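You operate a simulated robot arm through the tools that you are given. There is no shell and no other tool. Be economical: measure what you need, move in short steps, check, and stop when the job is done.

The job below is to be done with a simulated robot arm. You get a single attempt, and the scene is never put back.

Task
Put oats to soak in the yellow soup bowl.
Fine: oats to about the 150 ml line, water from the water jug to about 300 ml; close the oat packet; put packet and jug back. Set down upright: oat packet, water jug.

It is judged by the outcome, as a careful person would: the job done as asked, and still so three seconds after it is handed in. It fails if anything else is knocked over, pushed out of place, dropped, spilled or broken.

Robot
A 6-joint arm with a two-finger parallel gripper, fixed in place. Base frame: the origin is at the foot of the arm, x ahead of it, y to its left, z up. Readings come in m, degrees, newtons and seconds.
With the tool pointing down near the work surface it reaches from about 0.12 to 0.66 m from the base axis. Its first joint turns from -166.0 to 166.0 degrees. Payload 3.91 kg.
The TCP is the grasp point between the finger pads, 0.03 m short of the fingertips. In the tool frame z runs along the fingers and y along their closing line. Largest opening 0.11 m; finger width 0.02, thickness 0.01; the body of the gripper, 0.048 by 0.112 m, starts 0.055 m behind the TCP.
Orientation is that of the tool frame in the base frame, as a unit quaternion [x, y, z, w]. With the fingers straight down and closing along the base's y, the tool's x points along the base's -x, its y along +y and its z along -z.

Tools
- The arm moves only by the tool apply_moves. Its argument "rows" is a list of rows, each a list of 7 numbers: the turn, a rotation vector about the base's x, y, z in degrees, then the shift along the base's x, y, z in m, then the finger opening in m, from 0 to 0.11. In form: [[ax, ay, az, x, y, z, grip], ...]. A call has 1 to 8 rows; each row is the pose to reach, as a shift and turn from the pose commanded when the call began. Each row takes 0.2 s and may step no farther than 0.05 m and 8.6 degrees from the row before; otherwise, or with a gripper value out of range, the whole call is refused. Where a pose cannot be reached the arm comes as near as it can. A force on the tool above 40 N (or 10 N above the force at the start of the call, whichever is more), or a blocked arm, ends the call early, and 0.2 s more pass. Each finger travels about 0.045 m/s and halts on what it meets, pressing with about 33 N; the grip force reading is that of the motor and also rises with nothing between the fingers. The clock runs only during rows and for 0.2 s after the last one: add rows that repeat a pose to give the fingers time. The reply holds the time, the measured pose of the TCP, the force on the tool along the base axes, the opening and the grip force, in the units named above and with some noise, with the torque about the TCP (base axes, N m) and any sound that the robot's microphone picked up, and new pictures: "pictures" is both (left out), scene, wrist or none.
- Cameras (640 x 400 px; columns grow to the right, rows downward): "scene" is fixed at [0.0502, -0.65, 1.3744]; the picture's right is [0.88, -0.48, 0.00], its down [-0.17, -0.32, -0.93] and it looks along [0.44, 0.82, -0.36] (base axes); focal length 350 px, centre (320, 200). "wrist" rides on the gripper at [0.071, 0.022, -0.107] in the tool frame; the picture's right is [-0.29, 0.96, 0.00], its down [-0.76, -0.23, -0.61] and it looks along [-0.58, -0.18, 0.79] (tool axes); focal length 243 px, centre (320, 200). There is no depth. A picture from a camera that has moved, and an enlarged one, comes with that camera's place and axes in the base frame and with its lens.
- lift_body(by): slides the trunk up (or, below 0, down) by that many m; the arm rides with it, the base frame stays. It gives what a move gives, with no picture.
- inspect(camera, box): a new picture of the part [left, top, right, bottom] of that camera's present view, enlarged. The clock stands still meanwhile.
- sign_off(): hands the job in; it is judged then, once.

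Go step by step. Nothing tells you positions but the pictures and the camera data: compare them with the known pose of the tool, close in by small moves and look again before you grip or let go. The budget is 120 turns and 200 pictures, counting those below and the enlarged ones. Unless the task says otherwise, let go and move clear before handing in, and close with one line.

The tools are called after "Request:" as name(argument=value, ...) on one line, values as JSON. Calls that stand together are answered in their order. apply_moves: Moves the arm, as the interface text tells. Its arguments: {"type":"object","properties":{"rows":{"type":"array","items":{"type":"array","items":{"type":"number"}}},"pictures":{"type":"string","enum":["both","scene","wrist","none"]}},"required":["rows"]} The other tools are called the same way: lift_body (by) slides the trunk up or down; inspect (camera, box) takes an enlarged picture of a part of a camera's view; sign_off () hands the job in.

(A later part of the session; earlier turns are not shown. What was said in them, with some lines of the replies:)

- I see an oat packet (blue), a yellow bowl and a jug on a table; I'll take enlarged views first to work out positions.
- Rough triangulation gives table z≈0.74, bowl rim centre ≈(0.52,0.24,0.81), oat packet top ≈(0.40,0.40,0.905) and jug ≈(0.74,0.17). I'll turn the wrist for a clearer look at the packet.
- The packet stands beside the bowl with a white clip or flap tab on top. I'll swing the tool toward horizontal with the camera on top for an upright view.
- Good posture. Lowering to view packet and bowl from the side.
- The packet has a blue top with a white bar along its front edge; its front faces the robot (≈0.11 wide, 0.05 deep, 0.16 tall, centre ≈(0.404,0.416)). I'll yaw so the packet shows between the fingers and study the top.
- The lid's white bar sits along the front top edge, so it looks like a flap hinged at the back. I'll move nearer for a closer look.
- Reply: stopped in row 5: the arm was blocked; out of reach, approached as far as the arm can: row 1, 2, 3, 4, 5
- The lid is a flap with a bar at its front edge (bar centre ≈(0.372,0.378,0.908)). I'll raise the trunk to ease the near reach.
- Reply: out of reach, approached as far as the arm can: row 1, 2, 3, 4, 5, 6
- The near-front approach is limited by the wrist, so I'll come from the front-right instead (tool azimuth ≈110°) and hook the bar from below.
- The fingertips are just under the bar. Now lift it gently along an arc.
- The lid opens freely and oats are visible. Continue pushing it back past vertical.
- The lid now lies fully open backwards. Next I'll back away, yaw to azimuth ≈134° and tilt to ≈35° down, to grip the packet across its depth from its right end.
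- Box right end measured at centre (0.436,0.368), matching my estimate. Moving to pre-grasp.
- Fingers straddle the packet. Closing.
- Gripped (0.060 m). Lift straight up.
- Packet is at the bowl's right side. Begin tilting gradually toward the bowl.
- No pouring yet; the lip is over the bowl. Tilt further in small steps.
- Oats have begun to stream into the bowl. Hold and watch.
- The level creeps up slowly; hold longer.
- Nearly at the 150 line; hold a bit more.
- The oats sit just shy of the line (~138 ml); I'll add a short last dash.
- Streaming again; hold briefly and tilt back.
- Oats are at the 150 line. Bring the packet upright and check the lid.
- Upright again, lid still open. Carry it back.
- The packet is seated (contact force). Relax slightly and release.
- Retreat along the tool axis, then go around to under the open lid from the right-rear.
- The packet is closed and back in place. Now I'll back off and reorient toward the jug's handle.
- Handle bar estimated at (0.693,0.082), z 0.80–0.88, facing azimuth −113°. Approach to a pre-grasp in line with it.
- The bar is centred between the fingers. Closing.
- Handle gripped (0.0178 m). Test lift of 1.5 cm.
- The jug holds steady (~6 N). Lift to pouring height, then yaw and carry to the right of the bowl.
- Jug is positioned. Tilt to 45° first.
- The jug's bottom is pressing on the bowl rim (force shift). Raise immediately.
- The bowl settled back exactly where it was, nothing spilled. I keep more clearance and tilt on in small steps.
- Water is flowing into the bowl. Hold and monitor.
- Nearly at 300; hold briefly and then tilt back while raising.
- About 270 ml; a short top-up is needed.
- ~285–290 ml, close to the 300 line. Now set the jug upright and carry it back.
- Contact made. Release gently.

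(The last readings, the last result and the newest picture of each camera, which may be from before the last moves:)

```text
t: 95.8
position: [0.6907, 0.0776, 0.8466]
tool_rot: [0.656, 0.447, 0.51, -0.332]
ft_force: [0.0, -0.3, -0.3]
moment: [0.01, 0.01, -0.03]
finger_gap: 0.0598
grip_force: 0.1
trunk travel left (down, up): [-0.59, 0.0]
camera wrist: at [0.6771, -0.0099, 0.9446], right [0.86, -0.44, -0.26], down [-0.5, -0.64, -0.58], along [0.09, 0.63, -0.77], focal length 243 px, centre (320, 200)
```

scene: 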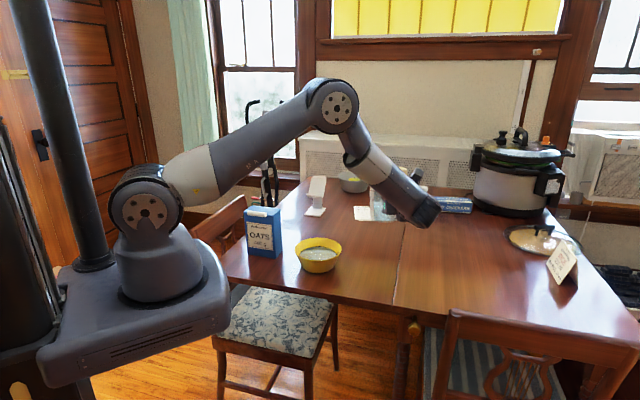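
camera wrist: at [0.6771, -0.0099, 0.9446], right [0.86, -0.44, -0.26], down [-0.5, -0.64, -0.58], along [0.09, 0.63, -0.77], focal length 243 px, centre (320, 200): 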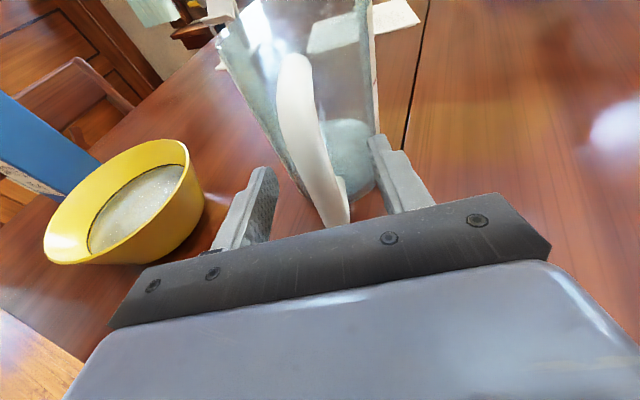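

Released upright. Back straight out along the approach and raise clear.

Request:
apply_moves(rows=[[0, 0, 0, -0.01, -0.022, 0, 0.06], [0, 0, 0, -0.02, -0.045, 0, 0.06], [0, 0, 0, -0.03, -0.07, 0.005, 0.06], [0, 0, 0, -0.04, -0.095, 0.03, 0.06], [0, 0, 0, -0.06, -0.11, 0.07, 0.06], [0, 0, 0, -0.09, -0.12, 0.11, 0.06], [0, 0, 0, -0.12, -0.14, 0.15, 0.06], [0, 0, 0, -0.15, -0.17, 0.18, 0.06]])

Request:
inspect(camera="scene", box=[220, 170, 420, 295])

```text
refused: row 6 steps farther than a row can; nothing moved
```

```text
3.20 times, centred on (320, 232) of scene
camera zoom: at [0.0502, -0.65, 1.3744], right [0.88, -0.48, 0.0], down [-0.17, -0.32, -0.93], along [0.44, 0.82, -0.36], focal length 1119 px, centre (320, 96)
```

zoom: 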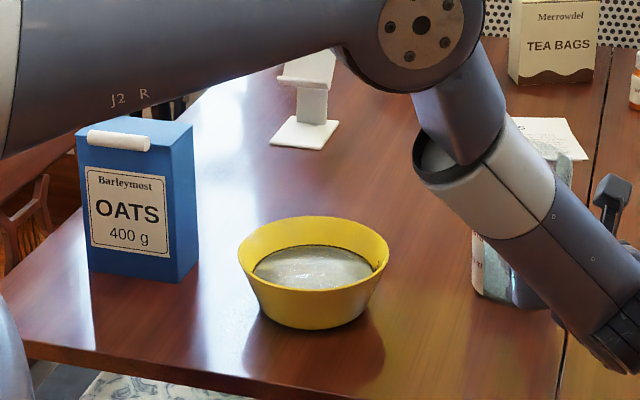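

Request:
apply_moves(rows=[[0, 0, 0, -0.01, -0.022, 0, 0.06], [0, 0, 0, -0.02, -0.045, 0, 0.06], [0, 0, 0, -0.03, -0.07, 0.005, 0.06], [0, 0, 0, -0.04, -0.095, 0.03, 0.06], [0, 0, 0, -0.055, -0.11, 0.065, 0.06], [0, 0, 0, -0.075, -0.12, 0.1, 0.06], [0, 0, 0, -0.1, -0.135, 0.135, 0.06], [0, 0, 0, -0.125, -0.155, 0.17, 0.06]], pictures="none")

Request:
apply_moves(rows=[[0, 0, 0, -0.04, -0.02, 0.02, 0.06], [0, 0, 0, -0.08, -0.04, 0.04, 0.06], [0, 0, 0, -0.12, -0.06, 0.06, 0.06], [0, 0, 0, -0.12, -0.06, 0.06, 0.06]])

Request:
inspect(camera="scene", box=[220, 170, 420, 295])

```text
t: 97.7
position: [0.5642, -0.0795, 1.0166]
tool_rot: [0.655, 0.447, 0.51, -0.332]
ft_force: [-0.6, 0.5, -0.1]
moment: [-0.02, 0.03, 0.02]
finger_gap: 0.0601
grip_force: 0.1
trunk travel left (down, up): [-0.59, 0.0]
```

```text
t: 98.7
position: [0.4458, -0.1386, 1.0762]
tool_rot: [0.656, 0.447, 0.51, -0.332]
ft_force: [0.6, -0.2, 0.3]
moment: [0.0, -0.01, 0.01]
finger_gap: 0.0601
grip_force: 0.1
trunk travel left (down, up): [-0.59, 0.0]
camera wrist: at [0.4315, -0.2243, 1.1749], right [0.86, -0.43, -0.26], down [-0.5, -0.64, -0.58], along [0.09, 0.63, -0.77], focal length 243 px, centre (320, 200)
```

scene: 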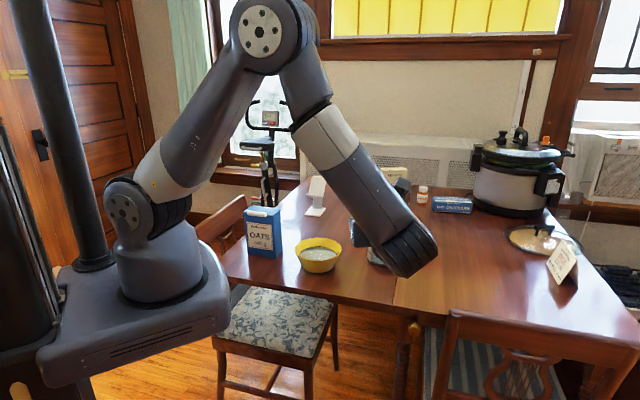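
wrist: 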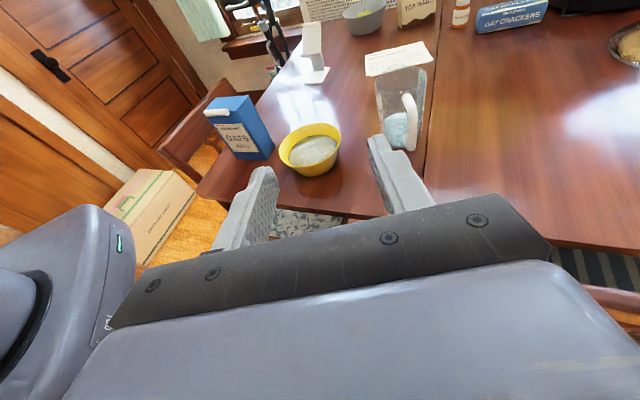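

```text
3.20 times, centred on (320, 232) of scene
camera zoom: at [0.0502, -0.65, 1.3744], right [0.88, -0.48, 0.0], down [-0.17, -0.32, -0.93], along [0.44, 0.82, -0.36], focal length 1119 px, centre (320, 96)
```

zoom: 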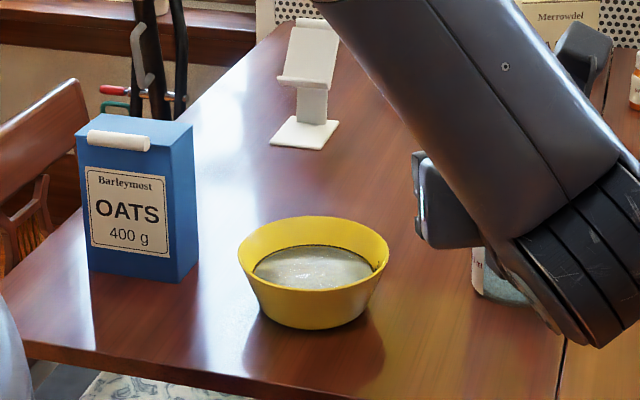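

Everything is back in place and upright. One last level check.

Request:
inspect(camera="scene", box=[303, 240, 343, 260])

Request:
inspect(camera="wrist", box=[190, 50, 450, 190])

```text
16.00 times, centred on (323, 250) of scene
camera zoom: at [0.0502, -0.65, 1.3744], right [0.88, -0.48, 0.0], down [-0.17, -0.32, -0.93], along [0.44, 0.82, -0.36], focal length 5594 px, centre (272, -600)
```

zoom: 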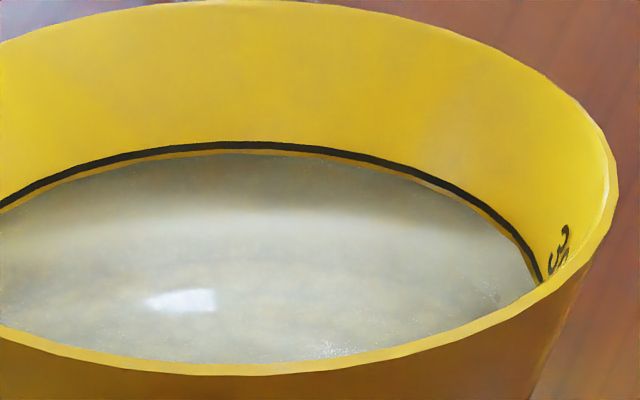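

```text
2.46 times, centred on (320, 120) of wrist
camera zoom: at [0.4315, -0.2243, 1.1749], right [0.86, -0.43, -0.26], down [-0.5, -0.64, -0.58], along [0.09, 0.63, -0.77], focal length 597 px, centre (320, 397)
```

zoom: 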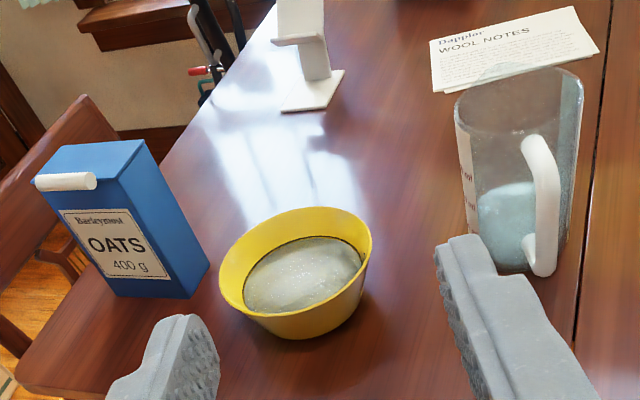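

The oats are covered with water up to about the 300 line, the packet is closed, and the jug is upright in its place. Handing in.

Request:
sign_off()

```text
The job is handed in.
```

The oats are soaking in the yellow bowl: oats to the 150 ml line, water to roughly 285–290 ml. The packet is closed, and packet and jug are back upright in their places; the jug briefly tipped the bowl while I was positioning it to pour, but it settled back with nothing spilled.
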